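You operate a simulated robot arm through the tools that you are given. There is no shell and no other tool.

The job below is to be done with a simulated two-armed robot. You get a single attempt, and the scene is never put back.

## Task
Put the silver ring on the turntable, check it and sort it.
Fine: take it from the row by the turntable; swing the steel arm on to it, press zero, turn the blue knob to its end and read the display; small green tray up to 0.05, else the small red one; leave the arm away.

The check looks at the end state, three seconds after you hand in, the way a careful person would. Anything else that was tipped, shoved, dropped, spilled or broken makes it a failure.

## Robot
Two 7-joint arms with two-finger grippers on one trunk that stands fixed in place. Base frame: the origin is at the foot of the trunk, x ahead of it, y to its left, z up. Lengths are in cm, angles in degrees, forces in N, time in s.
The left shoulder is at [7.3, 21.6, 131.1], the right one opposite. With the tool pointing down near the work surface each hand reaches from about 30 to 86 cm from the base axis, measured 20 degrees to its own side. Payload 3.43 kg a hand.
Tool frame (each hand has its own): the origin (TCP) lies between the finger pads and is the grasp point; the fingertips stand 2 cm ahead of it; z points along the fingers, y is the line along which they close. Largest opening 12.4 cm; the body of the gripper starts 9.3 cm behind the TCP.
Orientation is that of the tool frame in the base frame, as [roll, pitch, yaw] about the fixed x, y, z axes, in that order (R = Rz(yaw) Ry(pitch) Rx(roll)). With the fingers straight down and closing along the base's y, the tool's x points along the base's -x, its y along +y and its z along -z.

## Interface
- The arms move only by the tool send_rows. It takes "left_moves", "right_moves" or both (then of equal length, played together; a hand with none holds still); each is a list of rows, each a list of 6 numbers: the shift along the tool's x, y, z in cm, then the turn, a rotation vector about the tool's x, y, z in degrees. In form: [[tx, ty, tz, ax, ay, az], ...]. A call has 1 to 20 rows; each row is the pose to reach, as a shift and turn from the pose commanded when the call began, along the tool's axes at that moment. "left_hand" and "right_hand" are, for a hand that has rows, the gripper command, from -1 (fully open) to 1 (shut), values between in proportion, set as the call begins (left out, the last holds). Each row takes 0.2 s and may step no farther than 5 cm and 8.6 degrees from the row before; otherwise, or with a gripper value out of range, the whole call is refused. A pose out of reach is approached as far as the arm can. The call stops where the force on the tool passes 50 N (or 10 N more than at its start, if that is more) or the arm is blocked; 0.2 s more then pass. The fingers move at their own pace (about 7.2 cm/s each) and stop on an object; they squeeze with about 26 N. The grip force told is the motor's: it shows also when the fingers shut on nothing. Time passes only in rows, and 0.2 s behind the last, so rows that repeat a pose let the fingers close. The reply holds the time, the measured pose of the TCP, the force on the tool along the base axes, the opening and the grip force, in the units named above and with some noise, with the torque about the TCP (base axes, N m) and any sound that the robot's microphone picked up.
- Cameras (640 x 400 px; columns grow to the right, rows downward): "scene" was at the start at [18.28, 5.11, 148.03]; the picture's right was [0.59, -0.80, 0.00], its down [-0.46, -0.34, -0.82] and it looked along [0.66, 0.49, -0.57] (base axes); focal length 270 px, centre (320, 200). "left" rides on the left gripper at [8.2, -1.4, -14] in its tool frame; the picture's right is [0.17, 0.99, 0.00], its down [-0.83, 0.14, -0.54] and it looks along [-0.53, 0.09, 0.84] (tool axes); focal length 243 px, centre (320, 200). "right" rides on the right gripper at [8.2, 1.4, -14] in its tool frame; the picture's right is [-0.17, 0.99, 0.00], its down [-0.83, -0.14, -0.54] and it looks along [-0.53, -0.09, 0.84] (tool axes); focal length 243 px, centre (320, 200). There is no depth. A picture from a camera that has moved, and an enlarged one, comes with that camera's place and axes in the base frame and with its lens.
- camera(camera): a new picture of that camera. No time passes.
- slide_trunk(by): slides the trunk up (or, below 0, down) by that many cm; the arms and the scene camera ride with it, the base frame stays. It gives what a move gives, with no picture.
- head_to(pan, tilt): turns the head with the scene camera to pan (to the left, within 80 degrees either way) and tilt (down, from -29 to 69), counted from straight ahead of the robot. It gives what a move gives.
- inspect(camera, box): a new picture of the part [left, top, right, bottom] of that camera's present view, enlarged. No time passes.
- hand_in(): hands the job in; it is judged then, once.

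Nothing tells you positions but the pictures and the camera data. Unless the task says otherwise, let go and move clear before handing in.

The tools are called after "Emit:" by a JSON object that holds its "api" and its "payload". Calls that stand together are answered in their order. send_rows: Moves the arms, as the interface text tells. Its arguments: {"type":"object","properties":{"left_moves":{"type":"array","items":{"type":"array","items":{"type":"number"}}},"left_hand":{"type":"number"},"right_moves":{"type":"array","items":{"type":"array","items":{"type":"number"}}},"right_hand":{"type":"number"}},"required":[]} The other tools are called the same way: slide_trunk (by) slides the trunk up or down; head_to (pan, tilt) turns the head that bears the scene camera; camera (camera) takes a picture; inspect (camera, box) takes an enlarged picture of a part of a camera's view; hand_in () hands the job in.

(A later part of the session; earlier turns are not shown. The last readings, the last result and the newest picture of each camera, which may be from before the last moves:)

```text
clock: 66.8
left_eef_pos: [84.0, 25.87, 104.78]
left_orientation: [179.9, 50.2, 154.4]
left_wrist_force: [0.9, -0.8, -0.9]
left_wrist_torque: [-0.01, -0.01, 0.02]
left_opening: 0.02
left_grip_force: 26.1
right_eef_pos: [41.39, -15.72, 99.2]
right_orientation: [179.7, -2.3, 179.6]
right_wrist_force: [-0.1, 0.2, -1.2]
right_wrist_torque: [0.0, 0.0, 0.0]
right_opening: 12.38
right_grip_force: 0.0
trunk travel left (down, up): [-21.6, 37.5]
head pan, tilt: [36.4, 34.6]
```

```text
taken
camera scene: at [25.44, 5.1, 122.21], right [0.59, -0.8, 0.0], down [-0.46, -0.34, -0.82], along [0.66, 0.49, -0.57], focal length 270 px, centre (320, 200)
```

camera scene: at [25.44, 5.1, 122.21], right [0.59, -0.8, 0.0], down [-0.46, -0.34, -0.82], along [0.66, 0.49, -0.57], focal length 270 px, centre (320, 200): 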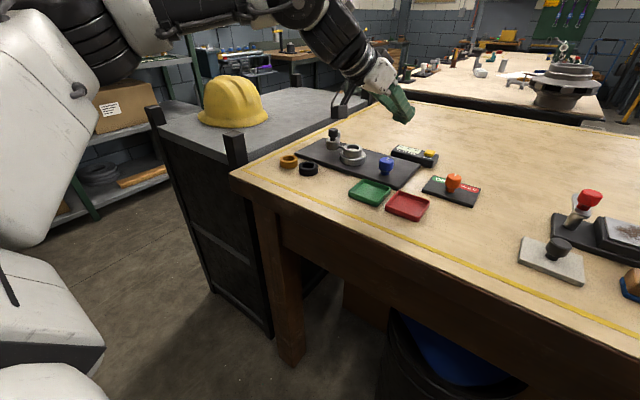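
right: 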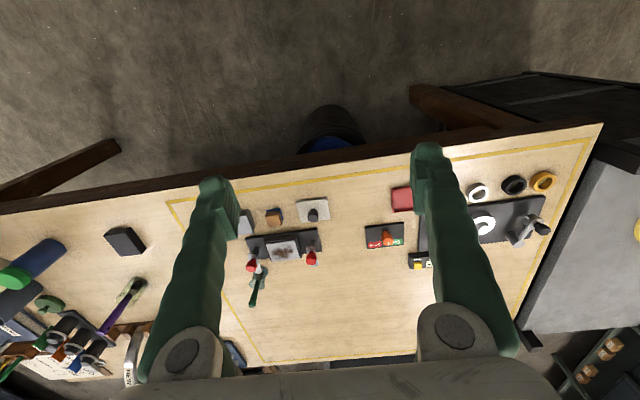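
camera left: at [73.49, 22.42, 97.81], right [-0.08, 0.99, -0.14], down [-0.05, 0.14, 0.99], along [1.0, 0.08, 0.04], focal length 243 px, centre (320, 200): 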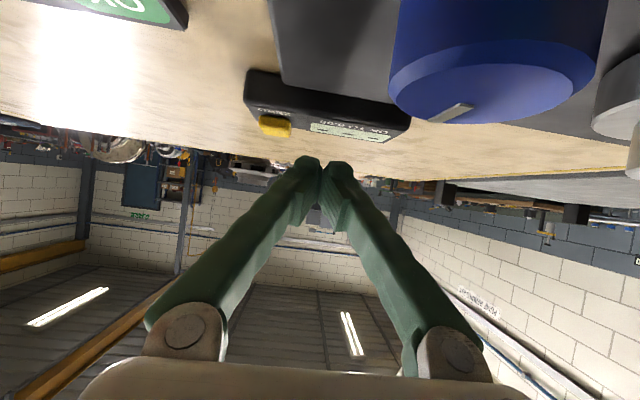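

Reached cleanly at yaw 154°, tilt 50°. I'll open the fingers fully and move so the +y finger's tip is above the ZERO button at a safe height.

Emit:
{"api": "send_rows", "payload": {"left_moves": [[-0.43, -1.73, 2.0, 0, 0, 0], [-0.86, -3.45, 4.0, 0, 0, 0], [-1.29, -5.18, 6.0, 0, 0, 0], [-1.72, -6.9, 8.0, 0, 0, 0], [-2.15, -8.63, 10.03, 0, 0, 0], [-2.15, -8.63, 10.03, 0, 0, 0]], "left_hand": -1}}

Emit:
{"api": "camera", "payload": {"camera": "left"}}

Emit:
{"api": "inspect", "payload": {"camera": "scene", "box": [350, 90, 490, 210]}}

```text
clock: 68.2
left_eef_pos: [86.77, 18.39, 101.33]
left_orientation: [179.9, 50.2, 154.7]
left_wrist_force: [0.1, 0.3, -0.8]
left_wrist_torque: [0.0, 0.0, -0.01]
left_opening: 12.41
left_grip_force: 0.2
left hand out of reach, approached as far as the arm can: row 4, 5, 6
right_eef_pos: [41.39, -15.62, 99.01]
right_orientation: [179.5, -2.4, 179.7]
right_wrist_force: [0.1, 0.4, -0.8]
right_wrist_torque: [0.03, 0.04, 0.03]
right_opening: 12.37
right_grip_force: 0.1
trunk travel left (down, up): [-21.6, 37.5]
head pan, tilt: [36.4, 34.6]
```

```text
taken
camera left: at [71.75, 23.92, 104.0], right [0.33, 0.94, -0.13], down [0.17, 0.07, 0.98], along [0.93, -0.34, -0.13], focal length 243 px, centre (320, 200)
```

left: 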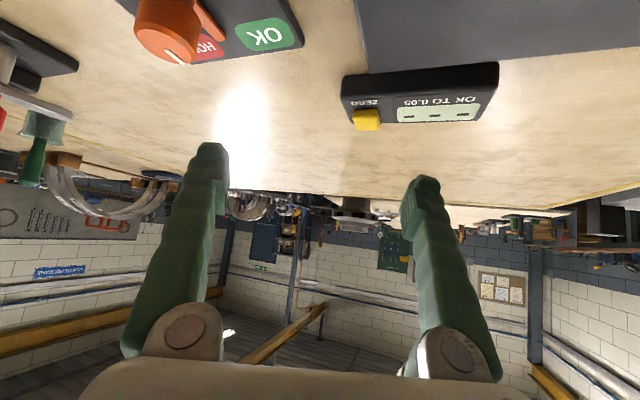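

```text
3.33 times, centred on (420, 150) of scene
camera zoom: at [25.47, 5.14, 122.2], right [0.59, -0.81, 0.0], down [-0.46, -0.34, -0.82], along [0.66, 0.49, -0.57], focal length 898 px, centre (-13, 367)
```

zoom: 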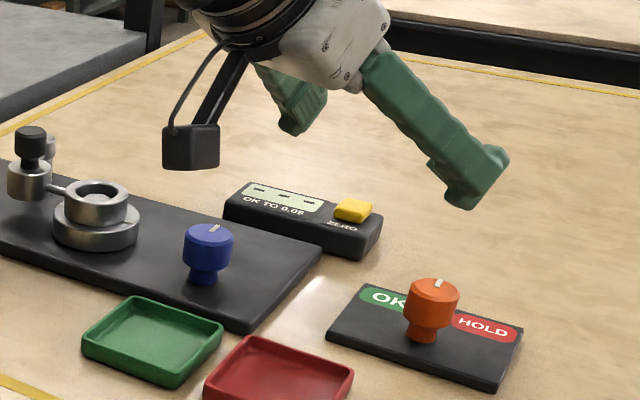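

The limit here is the arm crossing toward the midline, so I'll use closed fingers at this yaw with the trunk lowered further (shoulder moves forward as it drops). First I raise the hand well clear and close the fingers.

Emit:
{"api": "send_rows", "payload": {"left_moves": [[-0.7, 0.6, -1.9, 0, 0, 0], [-1.5, 1.2, -3.8, 0, 0, 0], [-2.2, 1.9, -5.7, 0, 0, 0], [-3.0, 2.5, -7.6, 0, 0, 0], [-3.76, 3.2, -9.5, 0, 0, 0], [-3.76, 3.2, -9.5, 0, 0, 0]], "left_hand": 1}}

Emit:
{"api": "slide_trunk", "payload": {"by": -5}}

Emit:
{"api": "camera", "payload": {"camera": "scene"}}

```text
clock: 69.6
left_eef_pos: [83.8, 23.48, 110.34]
left_orientation: [-179.9, 50.1, 154.6]
left_wrist_force: [0.5, 0.3, 0.0]
left_wrist_torque: [-0.02, 0.03, 0.0]
left_opening: 0.0
left_grip_force: 25.5
right_eef_pos: [41.37, -15.77, 98.96]
right_orientation: [179.6, -2.4, 179.7]
right_wrist_force: [0.3, 0.3, 0.4]
right_wrist_torque: [-0.01, 0.01, 0.01]
right_opening: 12.4
right_grip_force: 0.1
trunk travel left (down, up): [-21.6, 37.5]
head pan, tilt: [36.4, 34.6]
```

```text
clock: 70.5
left_eef_pos: [83.86, 23.31, 105.57]
left_orientation: [180.0, 50.1, 154.5]
left_wrist_force: [-0.2, -0.2, 0.0]
left_wrist_torque: [-0.01, 0.02, 0.0]
left_opening: 0.0
left_grip_force: 26.6
right_eef_pos: [42.24, -15.64, 92.38]
right_orientation: [179.5, -4.6, 179.7]
right_wrist_force: [-0.4, 0.0, -0.2]
right_wrist_torque: [0.01, 0.01, 0.0]
right_opening: 12.39
right_grip_force: 0.1
trunk travel left (down, up): [-16.6, 42.5]
head pan, tilt: [36.4, 34.6]
```

```text
taken
camera scene: at [27.28, 5.1, 116.44], right [0.59, -0.8, 0.0], down [-0.46, -0.34, -0.82], along [0.66, 0.49, -0.57], focal length 270 px, centre (320, 200)
```

scene: 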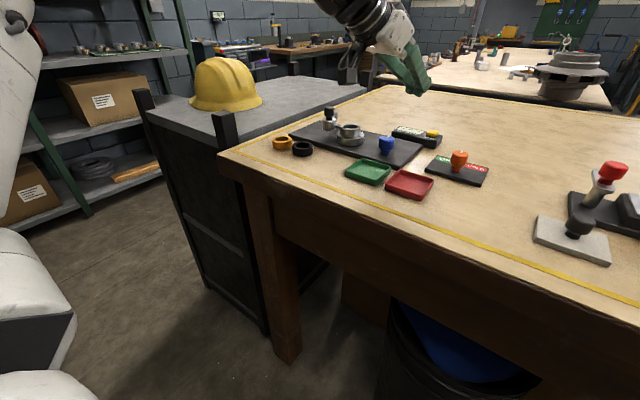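

Trunk is at −30 with the shoulder further forward. I'll move toward the spot above the ZERO button at z≈100.

Emit:
{"api": "send_rows", "payload": {"left_moves": [[-0.25, 0.1, 2.5, 0, 0, 0], [-0.5, 0.2, 5.0, 0, 0, 0], [-0.77, 0.3, 7.5, 0, 0, 0], [-1.03, 0.4, 9.94, 0, 0, 0], [-1.03, 0.4, 9.94, 0, 0, 0]]}}

Emit:
{"api": "camera", "payload": {"camera": "left"}}

Emit:
{"api": "inspect", "payload": {"camera": "scene", "box": [350, 70, 470, 170]}}

```text
clock: 71.7
left_eef_pos: [90.26, 22.57, 99.73]
left_orientation: [179.8, 50.1, 154.4]
left_wrist_force: [-0.9, -0.2, -0.4]
left_wrist_torque: [0.03, -0.02, 0.05]
left_opening: 0.0
left_grip_force: 26.2
left hand out of reach, approached as far as the arm can: row 3, 4, 5
right_eef_pos: [42.42, -15.72, 92.21]
right_orientation: [179.5, -4.8, 179.7]
right_wrist_force: [-0.3, 0.5, 0.0]
right_wrist_torque: [0.02, 0.01, 0.0]
right_opening: 12.4
right_grip_force: 0.1
trunk travel left (down, up): [-16.6, 42.5]
head pan, tilt: [36.4, 34.6]
```

```text
taken
camera left: at [75.35, 28.08, 102.46], right [0.33, 0.94, -0.13], down [0.17, 0.07, 0.98], along [0.93, -0.34, -0.13], focal length 243 px, centre (320, 200)
```

left: 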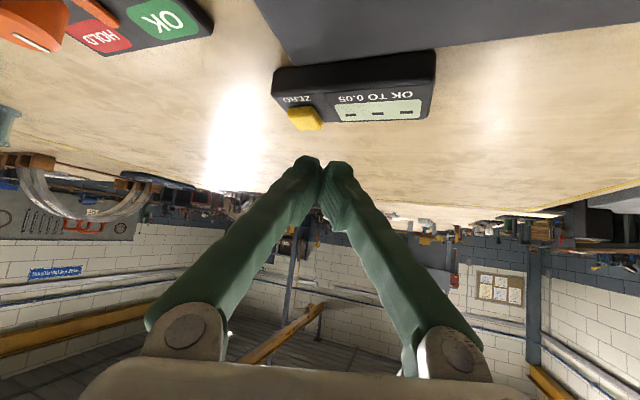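

```text
4.00 times, centred on (410, 120) of scene
camera zoom: at [27.38, 5.05, 116.41], right [0.59, -0.81, 0.0], down [-0.46, -0.34, -0.82], along [0.66, 0.49, -0.57], focal length 1078 px, centre (-40, 520)
```

zoom: 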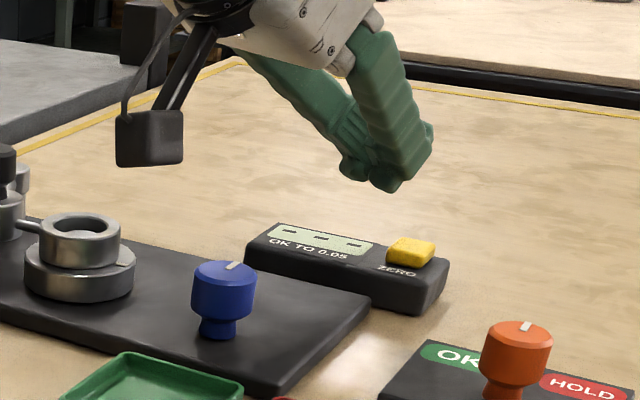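

I'm close (90.3, 22.6) but short by about 2.5 cm. I'll turn the head to look at the arm's posture, to see which joint is limiting.

Emit:
{"api": "head_to", "payload": {"pan": 35, "tilt": 5}}

Emit:
{"api": "camera", "payload": {"camera": "scene"}}

```text
clock: 72.7
left_eef_pos: [90.24, 22.52, 99.79]
left_orientation: [179.9, 50.1, 154.5]
left_wrist_force: [0.6, -0.7, -0.2]
left_wrist_torque: [-0.01, 0.03, -0.01]
left_opening: 0.01
left_grip_force: 25.7
right_eef_pos: [42.36, -15.66, 92.22]
right_orientation: [179.4, -4.7, 179.7]
right_wrist_force: [-0.3, 0.6, 0.7]
right_wrist_torque: [-0.01, -0.01, 0.01]
right_opening: 12.4
right_grip_force: 0.1
trunk travel left (down, up): [-16.6, 42.5]
head pan, tilt: [35.0, 5.0]
```

```text
taken
camera scene: at [27.78, 5.13, 121.16], right [0.57, -0.82, 0.0], down [-0.07, -0.05, -1.0], along [0.82, 0.57, -0.09], focal length 270 px, centre (320, 200)
```

scene: 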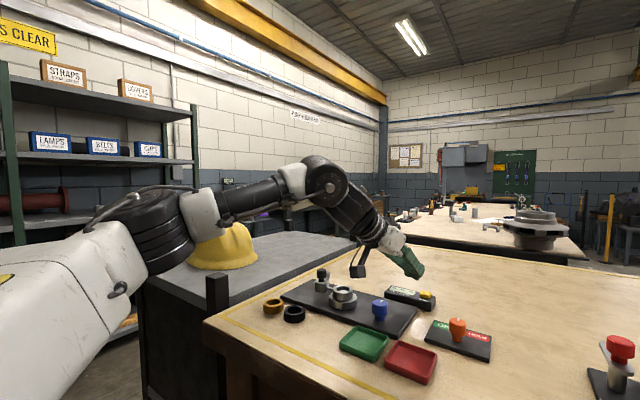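

The posture shows the elbow out and raised with the upper arm pointing upward, so the upper-arm twist is near its limit. Raising the trunk back to about −12 should relax that. I'll raise it (the hand rises with it) and restore the head view.

Emit:
{"api": "slide_trunk", "payload": {"by": 18}}

Emit:
{"api": "head_to", "payload": {"pan": 36.4, "tilt": 34.6}}

Emit:
{"api": "camera", "payload": {"camera": "scene"}}

```text
clock: 74.7
left_eef_pos: [85.35, 22.67, 129.53]
left_orientation: [173.2, 57.5, 149.0]
left_wrist_force: [0.8, 1.0, 0.8]
left_wrist_torque: [-0.02, 0.02, 0.04]
left_opening: 0.02
left_grip_force: 26.2
right_eef_pos: [41.74, -15.66, 111.3]
right_orientation: [179.5, -2.4, 179.5]
right_wrist_force: [-0.4, -0.2, -0.6]
right_wrist_torque: [0.01, 0.01, -0.01]
right_opening: 12.4
right_grip_force: 0.1
trunk travel left (down, up): [-34.6, 24.5]
head pan, tilt: [35.0, 5.0]
```

```text
clock: 75.6
left_eef_pos: [85.37, 22.61, 129.63]
left_orientation: [173.1, 57.6, 149.0]
left_wrist_force: [-0.3, 0.5, -0.1]
left_wrist_torque: [-0.01, -0.01, 0.02]
left_opening: 0.02
left_grip_force: 26.3
right_eef_pos: [41.77, -15.68, 111.27]
right_orientation: [179.4, -2.4, 179.5]
right_wrist_force: [0.3, 0.3, 0.0]
right_wrist_torque: [0.0, 0.01, 0.03]
right_opening: 12.39
right_grip_force: 0.0
trunk travel left (down, up): [-34.6, 24.5]
head pan, tilt: [36.4, 34.6]
```

```text
taken
camera scene: at [21.64, 5.11, 135.69], right [0.59, -0.8, 0.0], down [-0.46, -0.34, -0.82], along [0.66, 0.49, -0.57], focal length 270 px, centre (320, 200)
```

scene: 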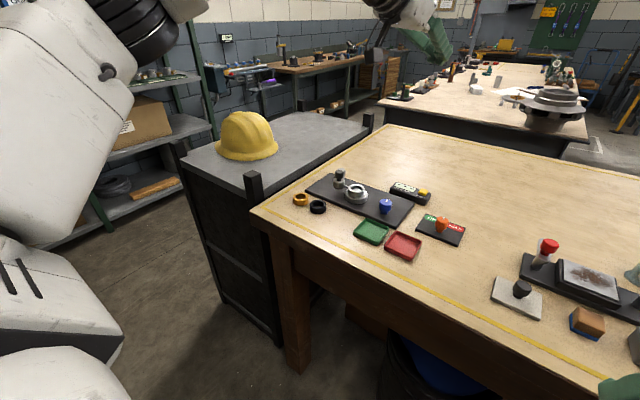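

The hand rode up to z≈130 and tilted a bit. I'll bring it back down over the bench (z≈110) and restore tilt 50°, yaw 155°.

Emit:
{"api": "send_rows", "payload": {"left_moves": [[2.8, 0.05, 1.74, 0.4, 1.3, -0.7], [5.55, 0.1, 3.48, 0.8, 2.6, -1.3], [8.3, 0.15, 5.2, 1.2, 3.9, -2.0], [11.1, 0.18, 6.96, 1.6, 5.2, -2.6], [13.9, 0.22, 8.7, 2.0, 6.5, -3.3], [16.65, 0.26, 10.44, 2.3, 7.6, -3.9], [16.65, 0.26, 10.44, 2.3, 7.6, -3.9]]}}

Emit:
{"api": "camera", "payload": {"camera": "scene"}}

```text
clock: 77.2
left_eef_pos: [85.87, 24.01, 109.88]
left_orientation: [-178.8, 50.2, 156.1]
left_wrist_force: [0.9, 0.8, -0.5]
left_wrist_torque: [-0.02, -0.02, 0.02]
left_opening: 0.0
left_grip_force: 26.0
right_eef_pos: [41.66, -15.67, 111.3]
right_orientation: [179.4, -2.4, 179.5]
right_wrist_force: [0.0, -1.0, 0.4]
right_wrist_torque: [-0.02, -0.02, 0.02]
right_opening: 12.39
right_grip_force: 0.0
trunk travel left (down, up): [-34.6, 24.5]
head pan, tilt: [36.4, 34.6]
```

```text
taken
camera scene: at [21.6, 5.08, 135.69], right [0.59, -0.8, 0.0], down [-0.46, -0.34, -0.82], along [0.66, 0.49, -0.57], focal length 270 px, centre (320, 200)
```

scene: 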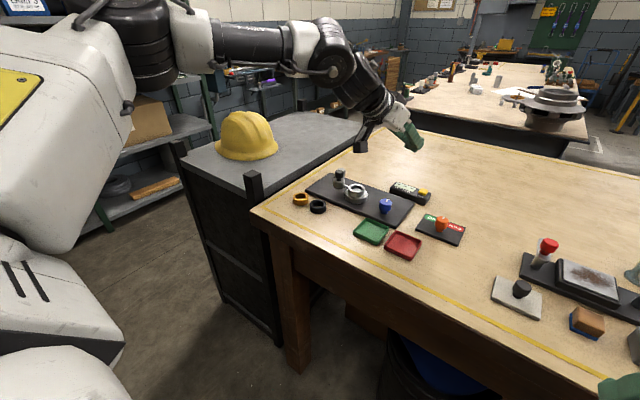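

Good, that pose is reached without limit. Now toward the spot above the ZERO button (z≈100).

Emit:
{"api": "send_rows", "payload": {"left_moves": [[0.83, -0.3, 2.87, 0, 0, 0], [1.66, -0.6, 5.73, 0, 0, 0], [2.5, -0.9, 8.6, 0, 0, 0], [3.33, -1.19, 11.47, 0, 0, 0], [3.33, -1.19, 11.47, 0, 0, 0]]}}

Emit:
{"api": "camera", "payload": {"camera": "left"}}

Emit:
{"api": "inspect", "payload": {"camera": "scene", "box": [350, 120, 480, 220]}}

```text
clock: 78.4
left_eef_pos: [88.14, 20.66, 99.56]
left_orientation: [-178.8, 50.4, 156.2]
left_wrist_force: [0.1, -0.8, -0.2]
left_wrist_torque: [0.03, -0.01, 0.02]
left_opening: 0.01
left_grip_force: 25.8
left hand out of reach, approached as far as the arm can: row 3, 4, 5
right_eef_pos: [41.77, -15.66, 111.24]
right_orientation: [179.5, -2.4, 179.6]
right_wrist_force: [-0.3, 0.2, 0.7]
right_wrist_torque: [0.0, 0.0, 0.0]
right_opening: 12.39
right_grip_force: 0.0
trunk travel left (down, up): [-34.6, 24.5]
head pan, tilt: [36.4, 34.6]
```

```text
taken
camera left: at [73.08, 26.0, 102.24], right [0.32, 0.94, -0.14], down [0.17, 0.09, 0.98], along [0.93, -0.33, -0.13], focal length 243 px, centre (320, 200)
```

left: 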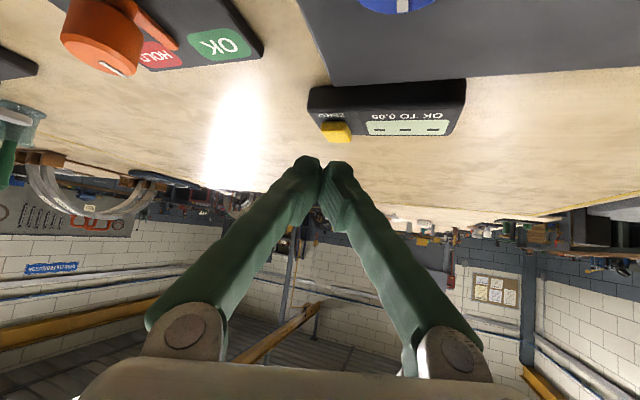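

```text
4.00 times, centred on (415, 170) of scene
camera zoom: at [21.51, 5.07, 135.7], right [0.59, -0.8, 0.0], down [-0.46, -0.34, -0.82], along [0.66, 0.49, -0.57], focal length 1078 px, centre (-60, 320)
```

zoom: 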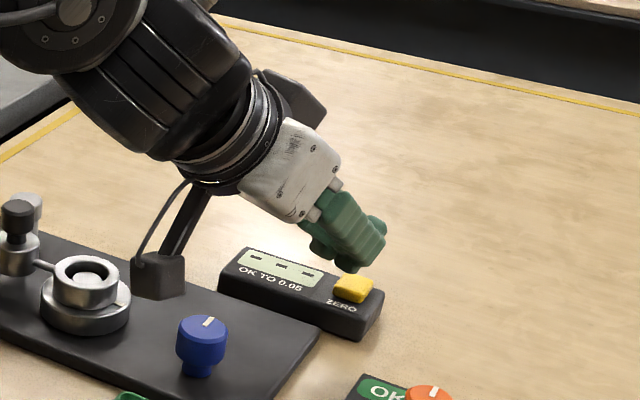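

Now y is right but I'm 3.4 cm short in x. Let me look at the arm posture again.

Emit:
{"api": "head_to", "payload": {"pan": 35, "tilt": 15}}

Emit:
{"api": "camera", "payload": {"camera": "scene"}}

```text
clock: 79.2
left_eef_pos: [88.2, 20.71, 99.51]
left_orientation: [-178.7, 50.2, 156.3]
left_wrist_force: [-0.4, -0.1, 0.3]
left_wrist_torque: [-0.02, -0.02, 0.01]
left_opening: 0.01
left_grip_force: 25.8
right_eef_pos: [41.8, -15.57, 111.29]
right_orientation: [179.4, -2.3, 179.5]
right_wrist_force: [0.1, 0.6, 0.4]
right_wrist_torque: [-0.04, -0.01, 0.03]
right_opening: 12.38
right_grip_force: 0.1
trunk travel left (down, up): [-34.6, 24.5]
head pan, tilt: [35.0, 15.0]
```

```text
taken
camera scene: at [22.23, 5.24, 138.8], right [0.57, -0.82, 0.0], down [-0.21, -0.15, -0.97], along [0.79, 0.55, -0.26], focal length 270 px, centre (320, 200)
```

scene: 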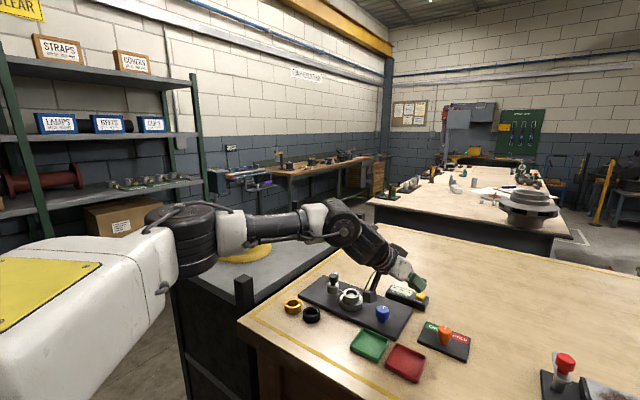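

The arm posture suggests forearm-twist is limiting at this yaw; a straight yaw (180°) at this trunk height should relax it. I'll back off, turn the tool straight, and try the approach again.

Emit:
{"api": "send_rows", "payload": {"left_moves": [[-0.9, 0.6, -1.5, -1, 0, -1], [-1.8, 1.2, -3.0, -4, 0, -3.4], [-2.7, 1.8, -4.5, -8, 0, -6.7], [-3.2, 2.2, -5.8, -12, 0, -10], [-3.5, 2.6, -6.5, -15.5, 0, -13], [-3.5, 2.6, -6.5, -18.4, 0, -15.4], [-3.5, 2.6, -6.5, -18.4, 0, -15.4]]}}

Emit:
{"api": "camera", "payload": {"camera": "scene"}}

```text
clock: 80.8
left_eef_pos: [84.34, 24.56, 104.25]
left_orientation: [-178.8, 49.7, -179.7]
left_wrist_force: [-0.2, -0.1, -0.7]
left_wrist_torque: [-0.01, -0.02, 0.0]
left_opening: 0.0
left_grip_force: 25.7
left hand out of reach, approached as far as the arm can: row 5, 6, 7
right_eef_pos: [41.78, -15.73, 111.27]
right_orientation: [179.4, -2.4, 179.5]
right_wrist_force: [-0.1, 0.3, -0.2]
right_wrist_torque: [-0.03, 0.02, -0.01]
right_opening: 12.42
right_grip_force: 0.1
trunk travel left (down, up): [-34.6, 24.5]
head pan, tilt: [35.0, 15.0]
```

```text
taken
camera scene: at [22.19, 5.3, 138.81], right [0.57, -0.82, 0.0], down [-0.21, -0.15, -0.97], along [0.79, 0.55, -0.26], focal length 270 px, centre (320, 200)
```

scene: 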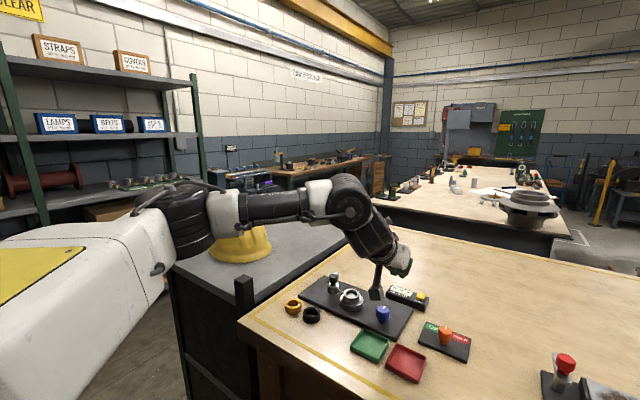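

I'll test whether small incremental steps are possible from here (the solver may simply stop early on large steps).

Emit:
{"api": "send_rows", "payload": {"left_moves": [[-0.3, 0, 0.38, 0, 0, 0], [-0.64, 0, 0.77, 0, 0, 0], [-0.96, 0, 1.15, 0, 0, 0], [-1.29, 0, 1.53, 0, 0, 0]]}}

Emit:
{"api": "send_rows", "payload": {"left_moves": [[-0.3, 0, 0.38, 0, 0, 0], [-0.64, 0, 0.77, 0, 0, 0], [-0.96, 0, 1.15, 0, 0, 0], [-1.29, 0, 1.53, 0, 0, 0]]}}

```text
clock: 81.8
left_eef_pos: [84.88, 24.81, 104.22]
left_orientation: [-178.6, 49.8, -179.9]
left_wrist_force: [0.2, 0.0, -0.7]
left_wrist_torque: [0.02, -0.02, -0.01]
left_opening: 0.01
left_grip_force: 26.2
left hand out of reach, approached as far as the arm can: row 1, 2, 3, 4
right_eef_pos: [41.8, -15.58, 111.31]
right_orientation: [179.4, -2.5, 179.5]
right_wrist_force: [0.6, -0.8, 0.5]
right_wrist_torque: [-0.05, -0.01, -0.02]
right_opening: 12.4
right_grip_force: 0.1
trunk travel left (down, up): [-34.6, 24.5]
head pan, tilt: [35.0, 15.0]
```

```text
clock: 82.8
left_eef_pos: [85.38, 25.04, 104.23]
left_orientation: [-178.7, 49.9, -179.8]
left_wrist_force: [-0.2, 0.2, 0.0]
left_wrist_torque: [0.01, 0.0, 0.02]
left_opening: 0.03
left_grip_force: 26.5
left hand out of reach, approached as far as the arm can: row 2, 3, 4
right_eef_pos: [41.77, -15.63, 111.28]
right_orientation: [179.4, -2.4, 179.6]
right_wrist_force: [0.5, 0.5, 0.9]
right_wrist_torque: [0.0, -0.02, -0.03]
right_opening: 12.4
right_grip_force: 0.1
trunk travel left (down, up): [-34.6, 24.5]
head pan, tilt: [35.0, 15.0]
```

Small steps only slide along the limit, so at straight yaw the hand must stay at larger y as x grows. The solution: trunk at −25, fingers fully open, and press with the −y finger (hand at y≈26.6). First I'll raise the hand and lower the trunk.

Emit:
{"api": "send_rows", "payload": {"left_moves": [[-1.7, 0.4, -2.2, 0, 0, 0], [-3.5, 0.8, -4.5, 0, 0, 0], [-5.3, 1.2, -6.8, 0, 0, 0], [-7.0, 1.6, -9.0, 0, 0, 0], [-8.79, 2.0, -11.3, 0, 0, 0], [-8.79, 2.0, -11.3, 0, 0, 0]], "left_hand": 1}}

Emit:
{"api": "slide_trunk", "payload": {"by": -13}}

Emit:
{"api": "head_to", "payload": {"pan": 36.4, "tilt": 34.6}}

Emit:
{"api": "camera", "payload": {"camera": "scene"}}

```text
clock: 84.2
left_eef_pos: [82.26, 27.19, 117.91]
left_orientation: [-178.8, 49.8, -179.8]
left_wrist_force: [0.4, -0.1, 0.9]
left_wrist_torque: [0.01, 0.0, -0.01]
left_opening: 0.01
left_grip_force: 26.1
right_eef_pos: [41.89, -15.6, 111.32]
right_orientation: [179.5, -2.4, 179.5]
right_wrist_force: [-0.3, -0.2, -0.6]
right_wrist_torque: [0.0, 0.01, -0.01]
right_opening: 12.39
right_grip_force: 0.1
trunk travel left (down, up): [-34.6, 24.5]
head pan, tilt: [35.0, 15.0]
```

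```text
clock: 85.8
left_eef_pos: [82.36, 27.08, 105.36]
left_orientation: [-178.6, 49.8, -179.8]
left_wrist_force: [0.3, 0.7, -1.0]
left_wrist_torque: [-0.01, 0.0, 0.02]
left_opening: 0.0
left_grip_force: 26.2
right_eef_pos: [41.62, -15.65, 98.34]
right_orientation: [179.4, -2.4, 179.6]
right_wrist_force: [0.2, 0.8, -0.4]
right_wrist_torque: [-0.02, 0.0, -0.01]
right_opening: 12.42
right_grip_force: 0.0
trunk travel left (down, up): [-21.6, 37.5]
head pan, tilt: [35.0, 15.0]
```

```text
clock: 86.7
left_eef_pos: [82.44, 27.23, 105.21]
left_orientation: [-178.8, 49.9, -179.8]
left_wrist_force: [0.0, 0.6, 0.0]
left_wrist_torque: [-0.04, 0.03, -0.01]
left_opening: 0.0
left_grip_force: 26.0
right_eef_pos: [41.74, -15.65, 98.24]
right_orientation: [179.5, -2.4, 179.5]
right_wrist_force: [0.1, 0.0, -0.1]
right_wrist_torque: [0.01, -0.01, 0.0]
right_opening: 12.39
right_grip_force: 0.0
trunk travel left (down, up): [-21.6, 37.5]
head pan, tilt: [36.4, 34.6]
```

```text
taken
camera scene: at [25.44, 5.11, 122.21], right [0.59, -0.8, 0.0], down [-0.46, -0.34, -0.82], along [0.66, 0.49, -0.57], focal length 270 px, centre (320, 200)
```

scene: 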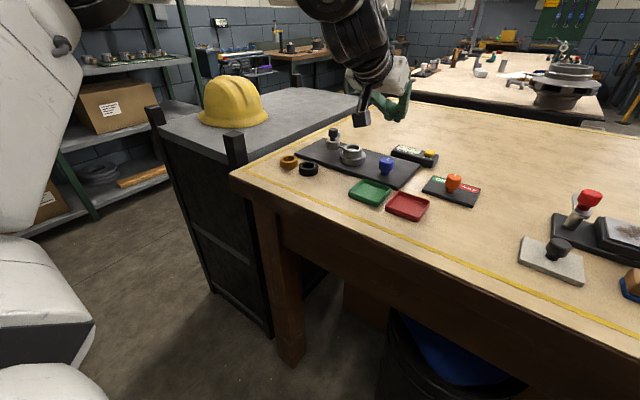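

Hand at (82.4, 27.2, 105.3) without limit. I'll open the fingers fully and move so the −y finger hangs above the ZERO button.

Emit:
{"api": "send_rows", "payload": {"left_moves": [[-0.46, -0.1, 2.42, -0.4, 0, 0], [-0.92, -0.2, 4.84, -0.8, 0, 0], [-1.39, -0.3, 7.26, -1.3, 0, 0], [-1.85, -0.45, 9.68, -1.3, 0, 0], [-1.85, -0.45, 9.68, -1.3, 0, 0]], "left_hand": -1}}

Emit:
{"api": "camera", "payload": {"camera": "left"}}

Emit:
{"api": "inspect", "payload": {"camera": "scene", "box": [340, 90, 470, 190]}}

```text
clock: 87.9
left_eef_pos: [89.59, 28.82, 99.46]
left_orientation: [179.9, 50.1, -179.9]
left_wrist_force: [-0.4, -1.4, -0.1]
left_wrist_torque: [0.0, -0.01, 0.05]
left_opening: 12.4
left_grip_force: 0.1
left hand out of reach, approached as far as the arm can: row 3, 4, 5
right_eef_pos: [41.69, -15.62, 98.39]
right_orientation: [179.3, -2.4, 179.5]
right_wrist_force: [0.1, 0.4, -0.3]
right_wrist_torque: [0.02, -0.04, 0.03]
right_opening: 12.42
right_grip_force: 0.1
trunk travel left (down, up): [-21.6, 37.5]
head pan, tilt: [36.4, 34.6]
```

```text
taken
camera left: at [73.62, 27.28, 102.15], right [-0.11, 0.99, -0.13], down [0.12, 0.14, 0.98], along [0.99, 0.09, -0.13], focal length 243 px, centre (320, 200)
```

left: 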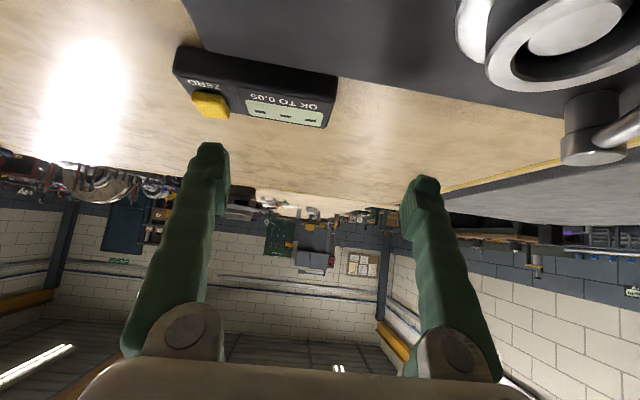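

```text
4.00 times, centred on (405, 140) of scene
camera zoom: at [25.27, 5.02, 122.25], right [0.59, -0.8, 0.0], down [-0.46, -0.34, -0.82], along [0.66, 0.49, -0.57], focal length 1078 px, centre (-20, 440)
```

zoom: 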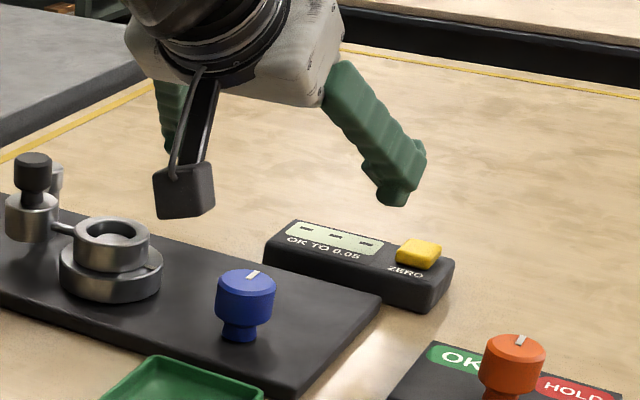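

Very close now: the −y fingertip is about 2.5 cm from the button. Combining a rightward yaw (156°) with the −y finger should be within reach; I'll lift a little and yaw.

Emit:
{"api": "send_rows", "payload": {"left_moves": [[-0.8, 0, -1.5, 0, 0, 0], [-1.6, 0, -3.0, 4.6, 0, 3.85], [-2.54, 0, -4.75, 9.2, 0, 7.7], [-2.54, 0, -4.75, 13.8, 0, 11.55], [-2.54, 0, -4.75, 18.4, 0, 15.4], [-2.54, 0, -4.75, 18.4, 0, 15.4]]}}

```text
clock: 89.3
left_eef_pos: [87.56, 28.87, 104.16]
left_orientation: [-179.9, 49.9, 156.1]
left_wrist_force: [-0.4, 0.5, 0.0]
left_wrist_torque: [0.02, -0.01, -0.02]
left_opening: 12.4
left_grip_force: 0.1
right_eef_pos: [41.85, -15.76, 98.33]
right_orientation: [179.4, -2.3, 179.5]
right_wrist_force: [0.2, -0.8, 1.2]
right_wrist_torque: [-0.01, -0.02, 0.0]
right_opening: 12.41
right_grip_force: 0.0
trunk travel left (down, up): [-21.6, 37.5]
head pan, tilt: [36.4, 34.6]
```

Emit:
{"api": "send_rows", "payload": {"left_moves": [[-0.38, 0.1, 2.63, 0, 0, 0], [-0.77, 0.2, 5.27, 0, 0, 0], [-1.15, 0.33, 7.9, 0, 0, 0], [-1.15, 0.33, 7.9, 0, 0, 0]]}}

Emit:
{"api": "camera", "payload": {"camera": "left"}}

Emit:
{"api": "inspect", "payload": {"camera": "scene", "box": [340, 90, 470, 190]}}

```text
clock: 90.3
left_eef_pos: [92.62, 27.23, 100.2]
left_orientation: [-179.8, 49.9, 156.3]
left_wrist_force: [1.2, 0.3, -0.4]
left_wrist_torque: [-0.01, -0.01, 0.01]
left_opening: 12.41
left_grip_force: 0.0
left hand out of reach, approached as far as the arm can: row 3, 4
right_eef_pos: [41.82, -15.53, 98.22]
right_orientation: [179.5, -2.5, 179.5]
right_wrist_force: [-0.2, 0.6, -0.1]
right_wrist_torque: [0.02, -0.03, -0.02]
right_opening: 12.4
right_grip_force: 0.2
trunk travel left (down, up): [-21.6, 37.5]
head pan, tilt: [36.4, 34.6]
```

```text
taken
camera left: at [77.4, 32.3, 102.92], right [0.3, 0.95, -0.13], down [0.17, 0.08, 0.98], along [0.94, -0.32, -0.14], focal length 243 px, centre (320, 200)
```

left: 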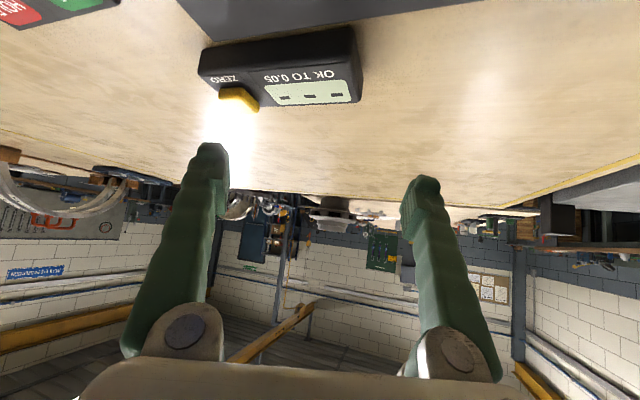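

```text
4.00 times, centred on (405, 140) of scene
camera zoom: at [25.43, 5.08, 122.21], right [0.59, -0.8, 0.0], down [-0.46, -0.34, -0.82], along [0.66, 0.49, -0.57], focal length 1078 px, centre (-20, 440)
```

zoom: 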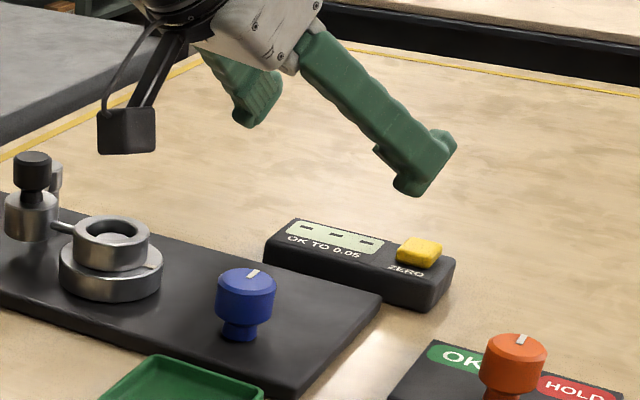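

The −y fingertip is nearly over the button (about 1.5–2 cm short in x). Lower heights give more reach, so I'll step down and outward gradually, still above the button.

Emit:
{"api": "send_rows", "payload": {"left_moves": [[0.77, 0, 0.64, 0, 0, 0], [1.5, 0, 1.3, 0, 0, 0], [1.2, 0.0, 1.9, 0, 0, 0], [0.9, 0.0, 2.5, 0, 0, 0], [0.9, 0.0, 2.5, 0, 0, 0]]}}

Emit:
{"api": "inspect", "payload": {"camera": "scene", "box": [360, 110, 456, 185]}}

```text
clock: 91.5
left_eef_pos: [93.27, 27.02, 97.94]
left_orientation: [-179.9, 49.9, 156.3]
left_wrist_force: [0.7, -0.1, -0.6]
left_wrist_torque: [0.02, 0.0, 0.0]
left_opening: 12.4
left_grip_force: 0.0
left hand out of reach, approached as far as the arm can: row 4, 5
right_eef_pos: [41.85, -15.57, 98.3]
right_orientation: [179.4, -2.4, 179.5]
right_wrist_force: [-0.4, 0.6, 0.3]
right_wrist_torque: [-0.01, 0.0, -0.03]
right_opening: 12.41
right_grip_force: 0.0
trunk travel left (down, up): [-21.6, 37.5]
head pan, tilt: [36.4, 34.6]
```

```text
5.33 times, centred on (408, 148) of scene
camera zoom: at [25.45, 5.11, 122.2], right [0.59, -0.8, 0.0], down [-0.46, -0.34, -0.82], along [0.66, 0.49, -0.57], focal length 1437 px, centre (-149, 480)
```

zoom: 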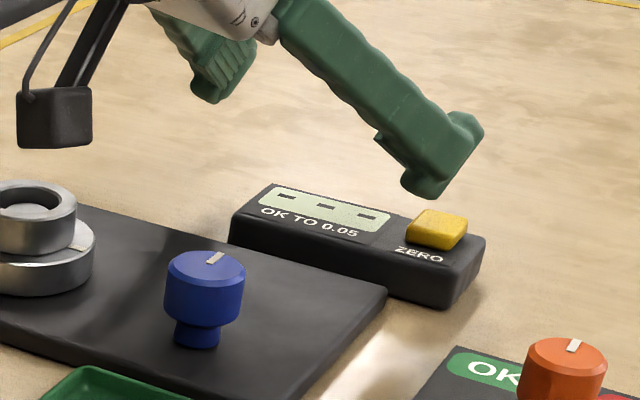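

The fingertip is now about 1 cm to the +y side of the button centre and 1.5 cm above it. I'll shift 0.9 cm in −y at this height.

Emit:
{"api": "send_rows", "payload": {"left_moves": [[-0.1, -0.4, 0.12, 0, 0, 0], [-0.2, -0.85, 0.25, 0, 0, 0], [-0.2, -0.85, 0.25, 0, 0, 0]]}}

Emit:
{"api": "inspect", "payload": {"camera": "scene", "box": [400, 125, 448, 165]}}

Emit:
{"api": "inspect", "payload": {"camera": "left", "box": [170, 60, 290, 170]}}

```text
clock: 92.3
left_eef_pos: [92.82, 26.7, 97.76]
left_orientation: [-179.9, 49.9, 156.4]
left_wrist_force: [0.0, 0.2, -0.5]
left_wrist_torque: [0.01, 0.0, 0.0]
left_opening: 12.42
left_grip_force: 0.0
left hand out of reach, approached as far as the arm can: row 1, 2, 3
right_eef_pos: [41.74, -15.7, 98.34]
right_orientation: [179.4, -2.4, 179.5]
right_wrist_force: [0.5, -0.8, -0.3]
right_wrist_torque: [-0.01, -0.01, 0.01]
right_opening: 12.41
right_grip_force: 0.0
trunk travel left (down, up): [-21.6, 37.5]
head pan, tilt: [36.4, 34.6]
```

```text
10.00 times, centred on (424, 145) of scene
camera zoom: at [25.43, 5.11, 122.21], right [0.59, -0.8, 0.0], down [-0.46, -0.34, -0.82], along [0.66, 0.49, -0.57], focal length 2695 px, centre (-720, 750)
```

zoom: 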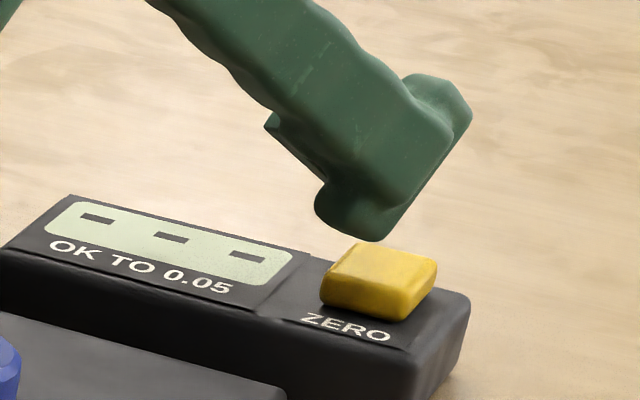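

```text
3.64 times, centred on (230, 115) of left
camera zoom: at [77.69, 31.83, 100.48], right [0.3, 0.95, -0.13], down [0.17, 0.08, 0.98], along [0.94, -0.32, -0.14], focal length 882 px, centre (647, 509)
```

zoom: 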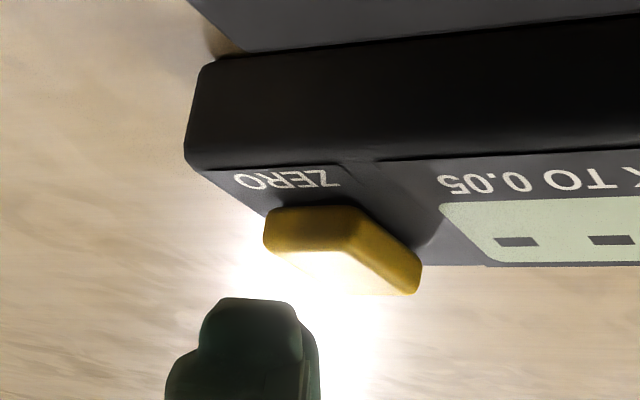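

I over-shifted; the tip is now slightly short in x. I'll move back out (+x, +y a little) while lowering to just above the button.

Emit:
{"api": "send_rows", "payload": {"left_moves": [[0.04, 0.36, 0.55, 0, 0, 0], [0.11, 0.72, 1.11, 0, 0, 0], [0.11, 0.72, 1.11, 0, 0, 0]]}}

Emit:
{"api": "inspect", "payload": {"camera": "scene", "box": [400, 125, 448, 165]}}

Emit:
{"api": "inspect", "payload": {"camera": "left", "box": [170, 60, 290, 170]}}

```text
clock: 93.1
left_eef_pos: [93.45, 27.76, 96.7]
left_orientation: [-179.9, 49.9, 156.2]
left_wrist_force: [0.4, -1.5, -0.3]
left_wrist_torque: [-0.02, -0.03, 0.0]
left_opening: 12.41
left_grip_force: 0.0
left hand out of reach, approached as far as the arm can: row 2, 3
right_eef_pos: [41.76, -15.58, 98.35]
right_orientation: [179.4, -2.4, 179.5]
right_wrist_force: [0.2, 0.0, 0.2]
right_wrist_torque: [-0.01, -0.01, 0.0]
right_opening: 12.43
right_grip_force: 0.0
trunk travel left (down, up): [-21.6, 37.5]
head pan, tilt: [36.4, 34.6]
```

```text
10.00 times, centred on (424, 145) of scene
camera zoom: at [25.42, 5.09, 122.21], right [0.59, -0.8, 0.0], down [-0.46, -0.34, -0.82], along [0.66, 0.49, -0.57], focal length 2695 px, centre (-720, 750)
```

zoom: 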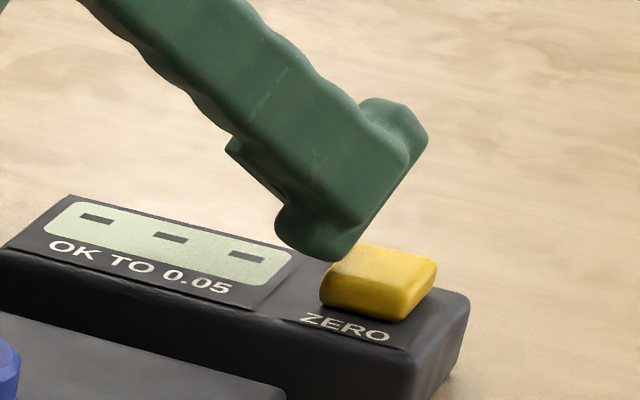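

```text
3.64 times, centred on (230, 115) of left
camera zoom: at [78.4, 32.81, 99.44], right [0.3, 0.95, -0.13], down [0.17, 0.08, 0.98], along [0.94, -0.32, -0.14], focal length 882 px, centre (647, 509)
```

zoom: 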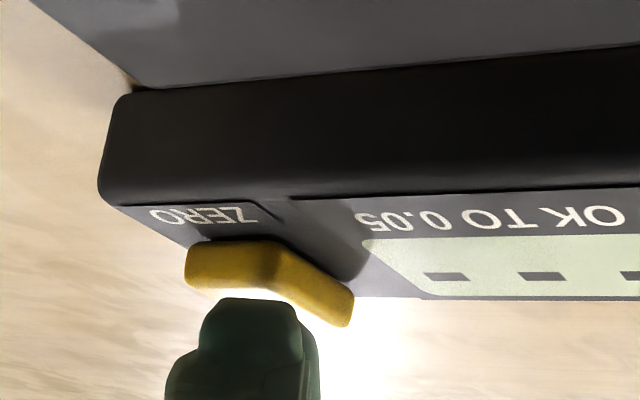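

The tip is at about (90.2, 21.3); the button is at (91.9, 19.9). More tilt extends the reachable area notably, so I'll lift and switch to tilt 60°, yaw 165°, which also keeps the wrist camera between the knob and the turntable.

Emit:
{"api": "send_rows", "payload": {"left_moves": [[-0.4, -0.1, -1.7, 0, 0, 0], [-0.8, -0.2, -3.4, -2.2, -3.3, -1.9], [-1.26, -0.285, -5.18, -4.5, -6.6, -3.8], [-1.26, -0.285, -5.18, -6.73, -10, -5.67], [-1.26, -0.285, -5.18, -6.73, -10, -5.67]]}}

```text
clock: 94.3
left_eef_pos: [90.54, 28.69, 101.13]
left_orientation: [-178.3, 59.9, 166.4]
left_wrist_force: [0.4, -0.6, 0.1]
left_wrist_torque: [0.03, 0.0, 0.0]
left_opening: 12.4
left_grip_force: 0.1
right_eef_pos: [41.76, -15.55, 98.34]
right_orientation: [179.4, -2.5, 179.6]
right_wrist_force: [1.0, -0.4, -0.5]
right_wrist_torque: [0.01, -0.02, 0.03]
right_opening: 12.4
right_grip_force: 0.0
trunk travel left (down, up): [-21.6, 37.5]
head pan, tilt: [36.4, 34.6]
```

Emit:
{"api": "send_rows", "payload": {"left_moves": [[0.17, -0.34, 1.43, 0, 0, 0], [0.35, -0.68, 2.87, 0, 0, 0], [0.52, -1.02, 4.3, 0, 0, 0], [0.52, -1.02, 4.3, 0, 0, 0]]}}

Emit:
{"api": "inspect", "payload": {"camera": "scene", "box": [340, 105, 460, 185]}}

Emit:
{"api": "camera", "payload": {"camera": "left"}}

```text
clock: 95.3
left_eef_pos: [93.62, 26.79, 98.44]
left_orientation: [-178.2, 59.7, 166.5]
left_wrist_force: [0.1, 0.3, -0.2]
left_wrist_torque: [0.0, 0.0, 0.01]
left_opening: 12.39
left_grip_force: 0.1
right_eef_pos: [41.83, -15.56, 98.2]
right_orientation: [179.5, -2.4, 179.5]
right_wrist_force: [-0.4, 0.9, -0.3]
right_wrist_torque: [0.01, -0.04, 0.01]
right_opening: 12.41
right_grip_force: 0.0
trunk travel left (down, up): [-21.6, 37.5]
head pan, tilt: [36.4, 34.6]
```

```text
5.00 times, centred on (400, 145) of scene
camera zoom: at [25.39, 5.13, 122.22], right [0.59, -0.8, 0.0], down [-0.46, -0.34, -0.82], along [0.66, 0.49, -0.57], focal length 1347 px, centre (-80, 475)
```

zoom: 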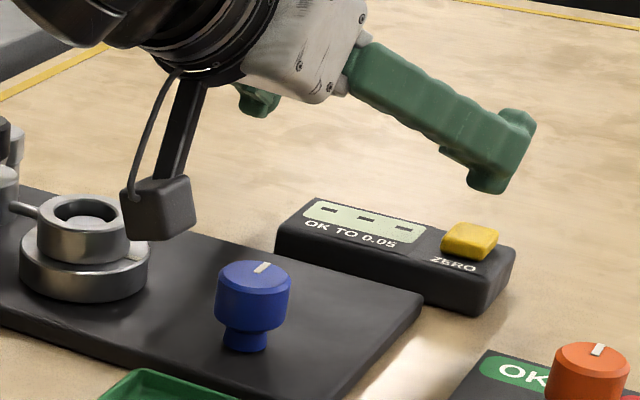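

```text
taken
camera left: at [77.73, 29.48, 98.36], right [0.17, 0.97, -0.16], down [-0.01, 0.16, 0.99], along [0.98, -0.17, 0.04], focal length 243 px, centre (320, 200)
```

left: 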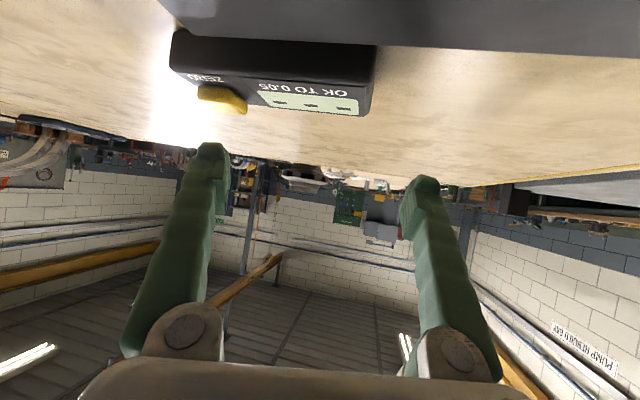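

That pose is reached fully, and the −y fingertip hangs over the button. I'll zoom to check alignment and the camera's clearance before pressing.

Emit:
{"api": "inspect", "payload": {"camera": "scene", "box": [412, 125, 452, 165]}}

Emit:
{"api": "inspect", "payload": {"camera": "left", "box": [160, 70, 280, 170]}}

Emit:
{"api": "inspect", "payload": {"camera": "scene", "box": [335, 130, 405, 185]}}

```text
10.00 times, centred on (432, 145) of scene
camera zoom: at [25.39, 5.13, 122.22], right [0.59, -0.8, 0.0], down [-0.46, -0.34, -0.82], along [0.66, 0.49, -0.57], focal length 2695 px, centre (-800, 750)
```

zoom: 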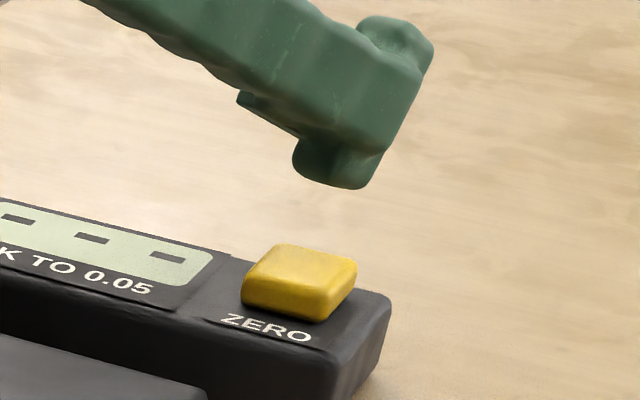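

```text
4.00 times, centred on (220, 120) of left
camera zoom: at [77.73, 29.48, 98.36], right [0.17, 0.97, -0.16], down [-0.01, 0.16, 0.99], along [0.98, -0.17, 0.04], focal length 970 px, centre (720, 520)
```

zoom: 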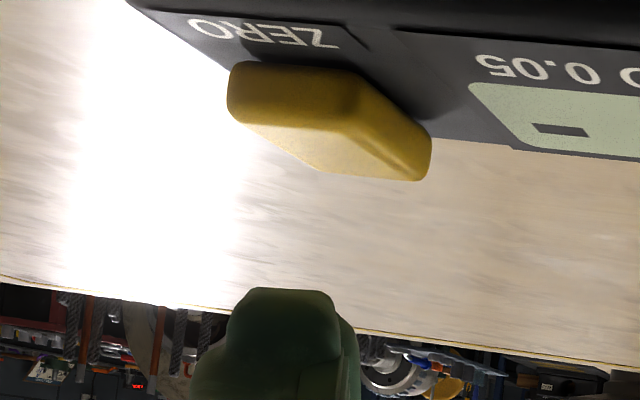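

```text
7.27 times, centred on (370, 158) of scene
camera zoom: at [25.39, 5.13, 122.22], right [0.59, -0.8, 0.0], down [-0.46, -0.34, -0.82], along [0.66, 0.49, -0.57], focal length 1960 px, centre (-44, 509)
```

zoom: 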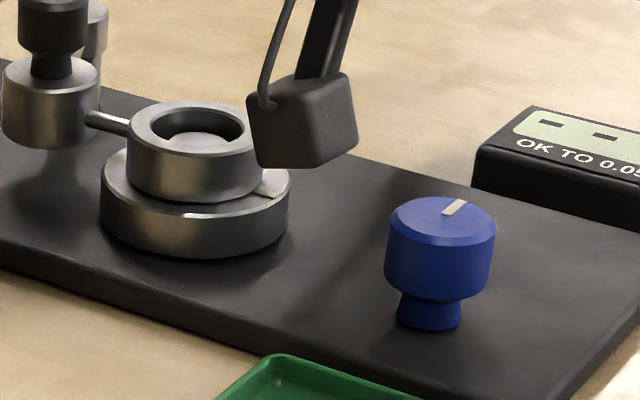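

The fingertip is at about (91.6, 19.6, 96.4), right over the button (91.9, 19.9, 93.8), and the wrist camera has clearance on both sides. I'll descend 2.2 cm and then continue in small steps.

Emit:
{"api": "send_rows", "payload": {"left_moves": [[0.6, 0.08, 0.4, 0, 0, 0], [1.2, 0.16, 0.8, 0, 0, 0], [1.83, 0.24, 1.23, 0, 0, 0], [1.83, 0.24, 1.23, 0, 0, 0]]}}

Emit:
{"api": "inspect", "payload": {"camera": "scene", "box": [340, 115, 456, 185]}}

Emit:
{"api": "inspect", "payload": {"camera": "scene", "box": [400, 135, 448, 170]}}

```text
clock: 96.3
left_eef_pos: [93.86, 26.97, 96.16]
left_orientation: [-178.4, 59.9, 166.4]
left_wrist_force: [-0.4, 0.9, 0.1]
left_wrist_torque: [-0.03, -0.03, 0.0]
left_opening: 12.4
left_grip_force: 0.0
right_eef_pos: [41.71, -15.6, 98.21]
right_orientation: [179.4, -2.4, 179.5]
right_wrist_force: [-0.3, -0.4, -0.8]
right_wrist_torque: [0.01, 0.01, 0.0]
right_opening: 12.41
right_grip_force: 0.1
trunk travel left (down, up): [-21.6, 37.5]
head pan, tilt: [36.4, 34.6]
```

```text
5.52 times, centred on (398, 150) of scene
camera zoom: at [25.41, 5.1, 122.21], right [0.59, -0.8, 0.0], down [-0.46, -0.34, -0.82], along [0.66, 0.49, -0.57], focal length 1487 px, centre (-110, 476)
```

zoom: 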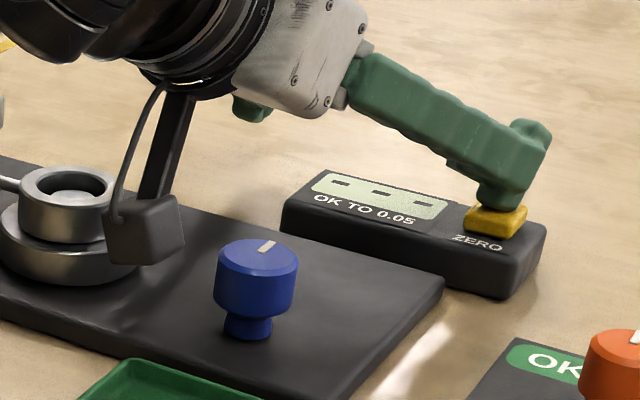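

```text
11.43 times, centred on (424, 152) of scene
camera zoom: at [25.41, 5.1, 122.21], right [0.59, -0.8, 0.0], down [-0.46, -0.34, -0.82], along [0.66, 0.49, -0.57], focal length 3080 px, centre (-869, 743)
```

zoom: 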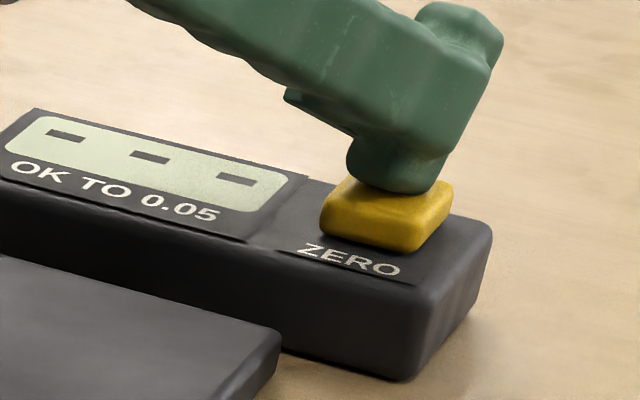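

The tip is just above the button. Now I'll press in small steps and watch the force, sound and display.

Emit:
{"api": "send_rows", "payload": {"left_moves": [[0.13, 0, 0.075, 0, 0, 0], [0.26, 0, 0.15, 0, 0, 0], [0.26, 0, 0.15, 0, 0, 0]]}}

Emit:
{"api": "inspect", "payload": {"camera": "scene", "box": [400, 135, 448, 170]}}

```text
clock: 97.1
left_eef_pos: [93.87, 26.96, 95.84]
left_orientation: [-178.3, 59.7, 166.6]
left_wrist_force: [-0.5, -0.4, 1.7]
left_wrist_torque: [-0.06, 0.01, 0.02]
left_opening: 12.42
left_grip_force: 0.1
right_eef_pos: [41.89, -15.58, 98.35]
right_orientation: [179.4, -2.3, 179.5]
right_wrist_force: [-0.3, -0.3, 0.5]
right_wrist_torque: [0.02, 0.02, -0.01]
right_opening: 12.39
right_grip_force: 0.1
trunk travel left (down, up): [-21.6, 37.5]
head pan, tilt: [36.4, 34.6]
```

```text
11.43 times, centred on (424, 152) of scene
camera zoom: at [25.42, 5.11, 122.21], right [0.59, -0.8, 0.0], down [-0.46, -0.34, -0.82], along [0.66, 0.49, -0.57], focal length 3080 px, centre (-869, 743)
```

zoom: 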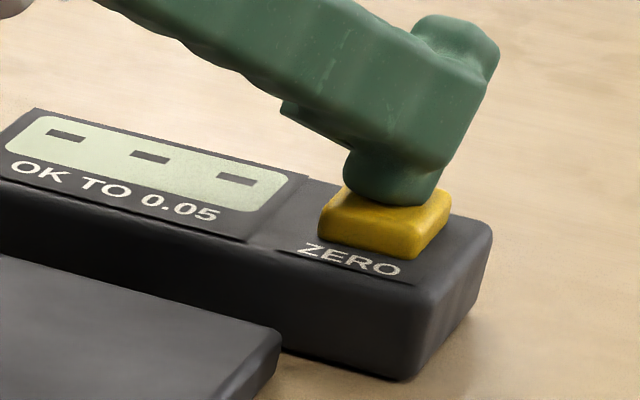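

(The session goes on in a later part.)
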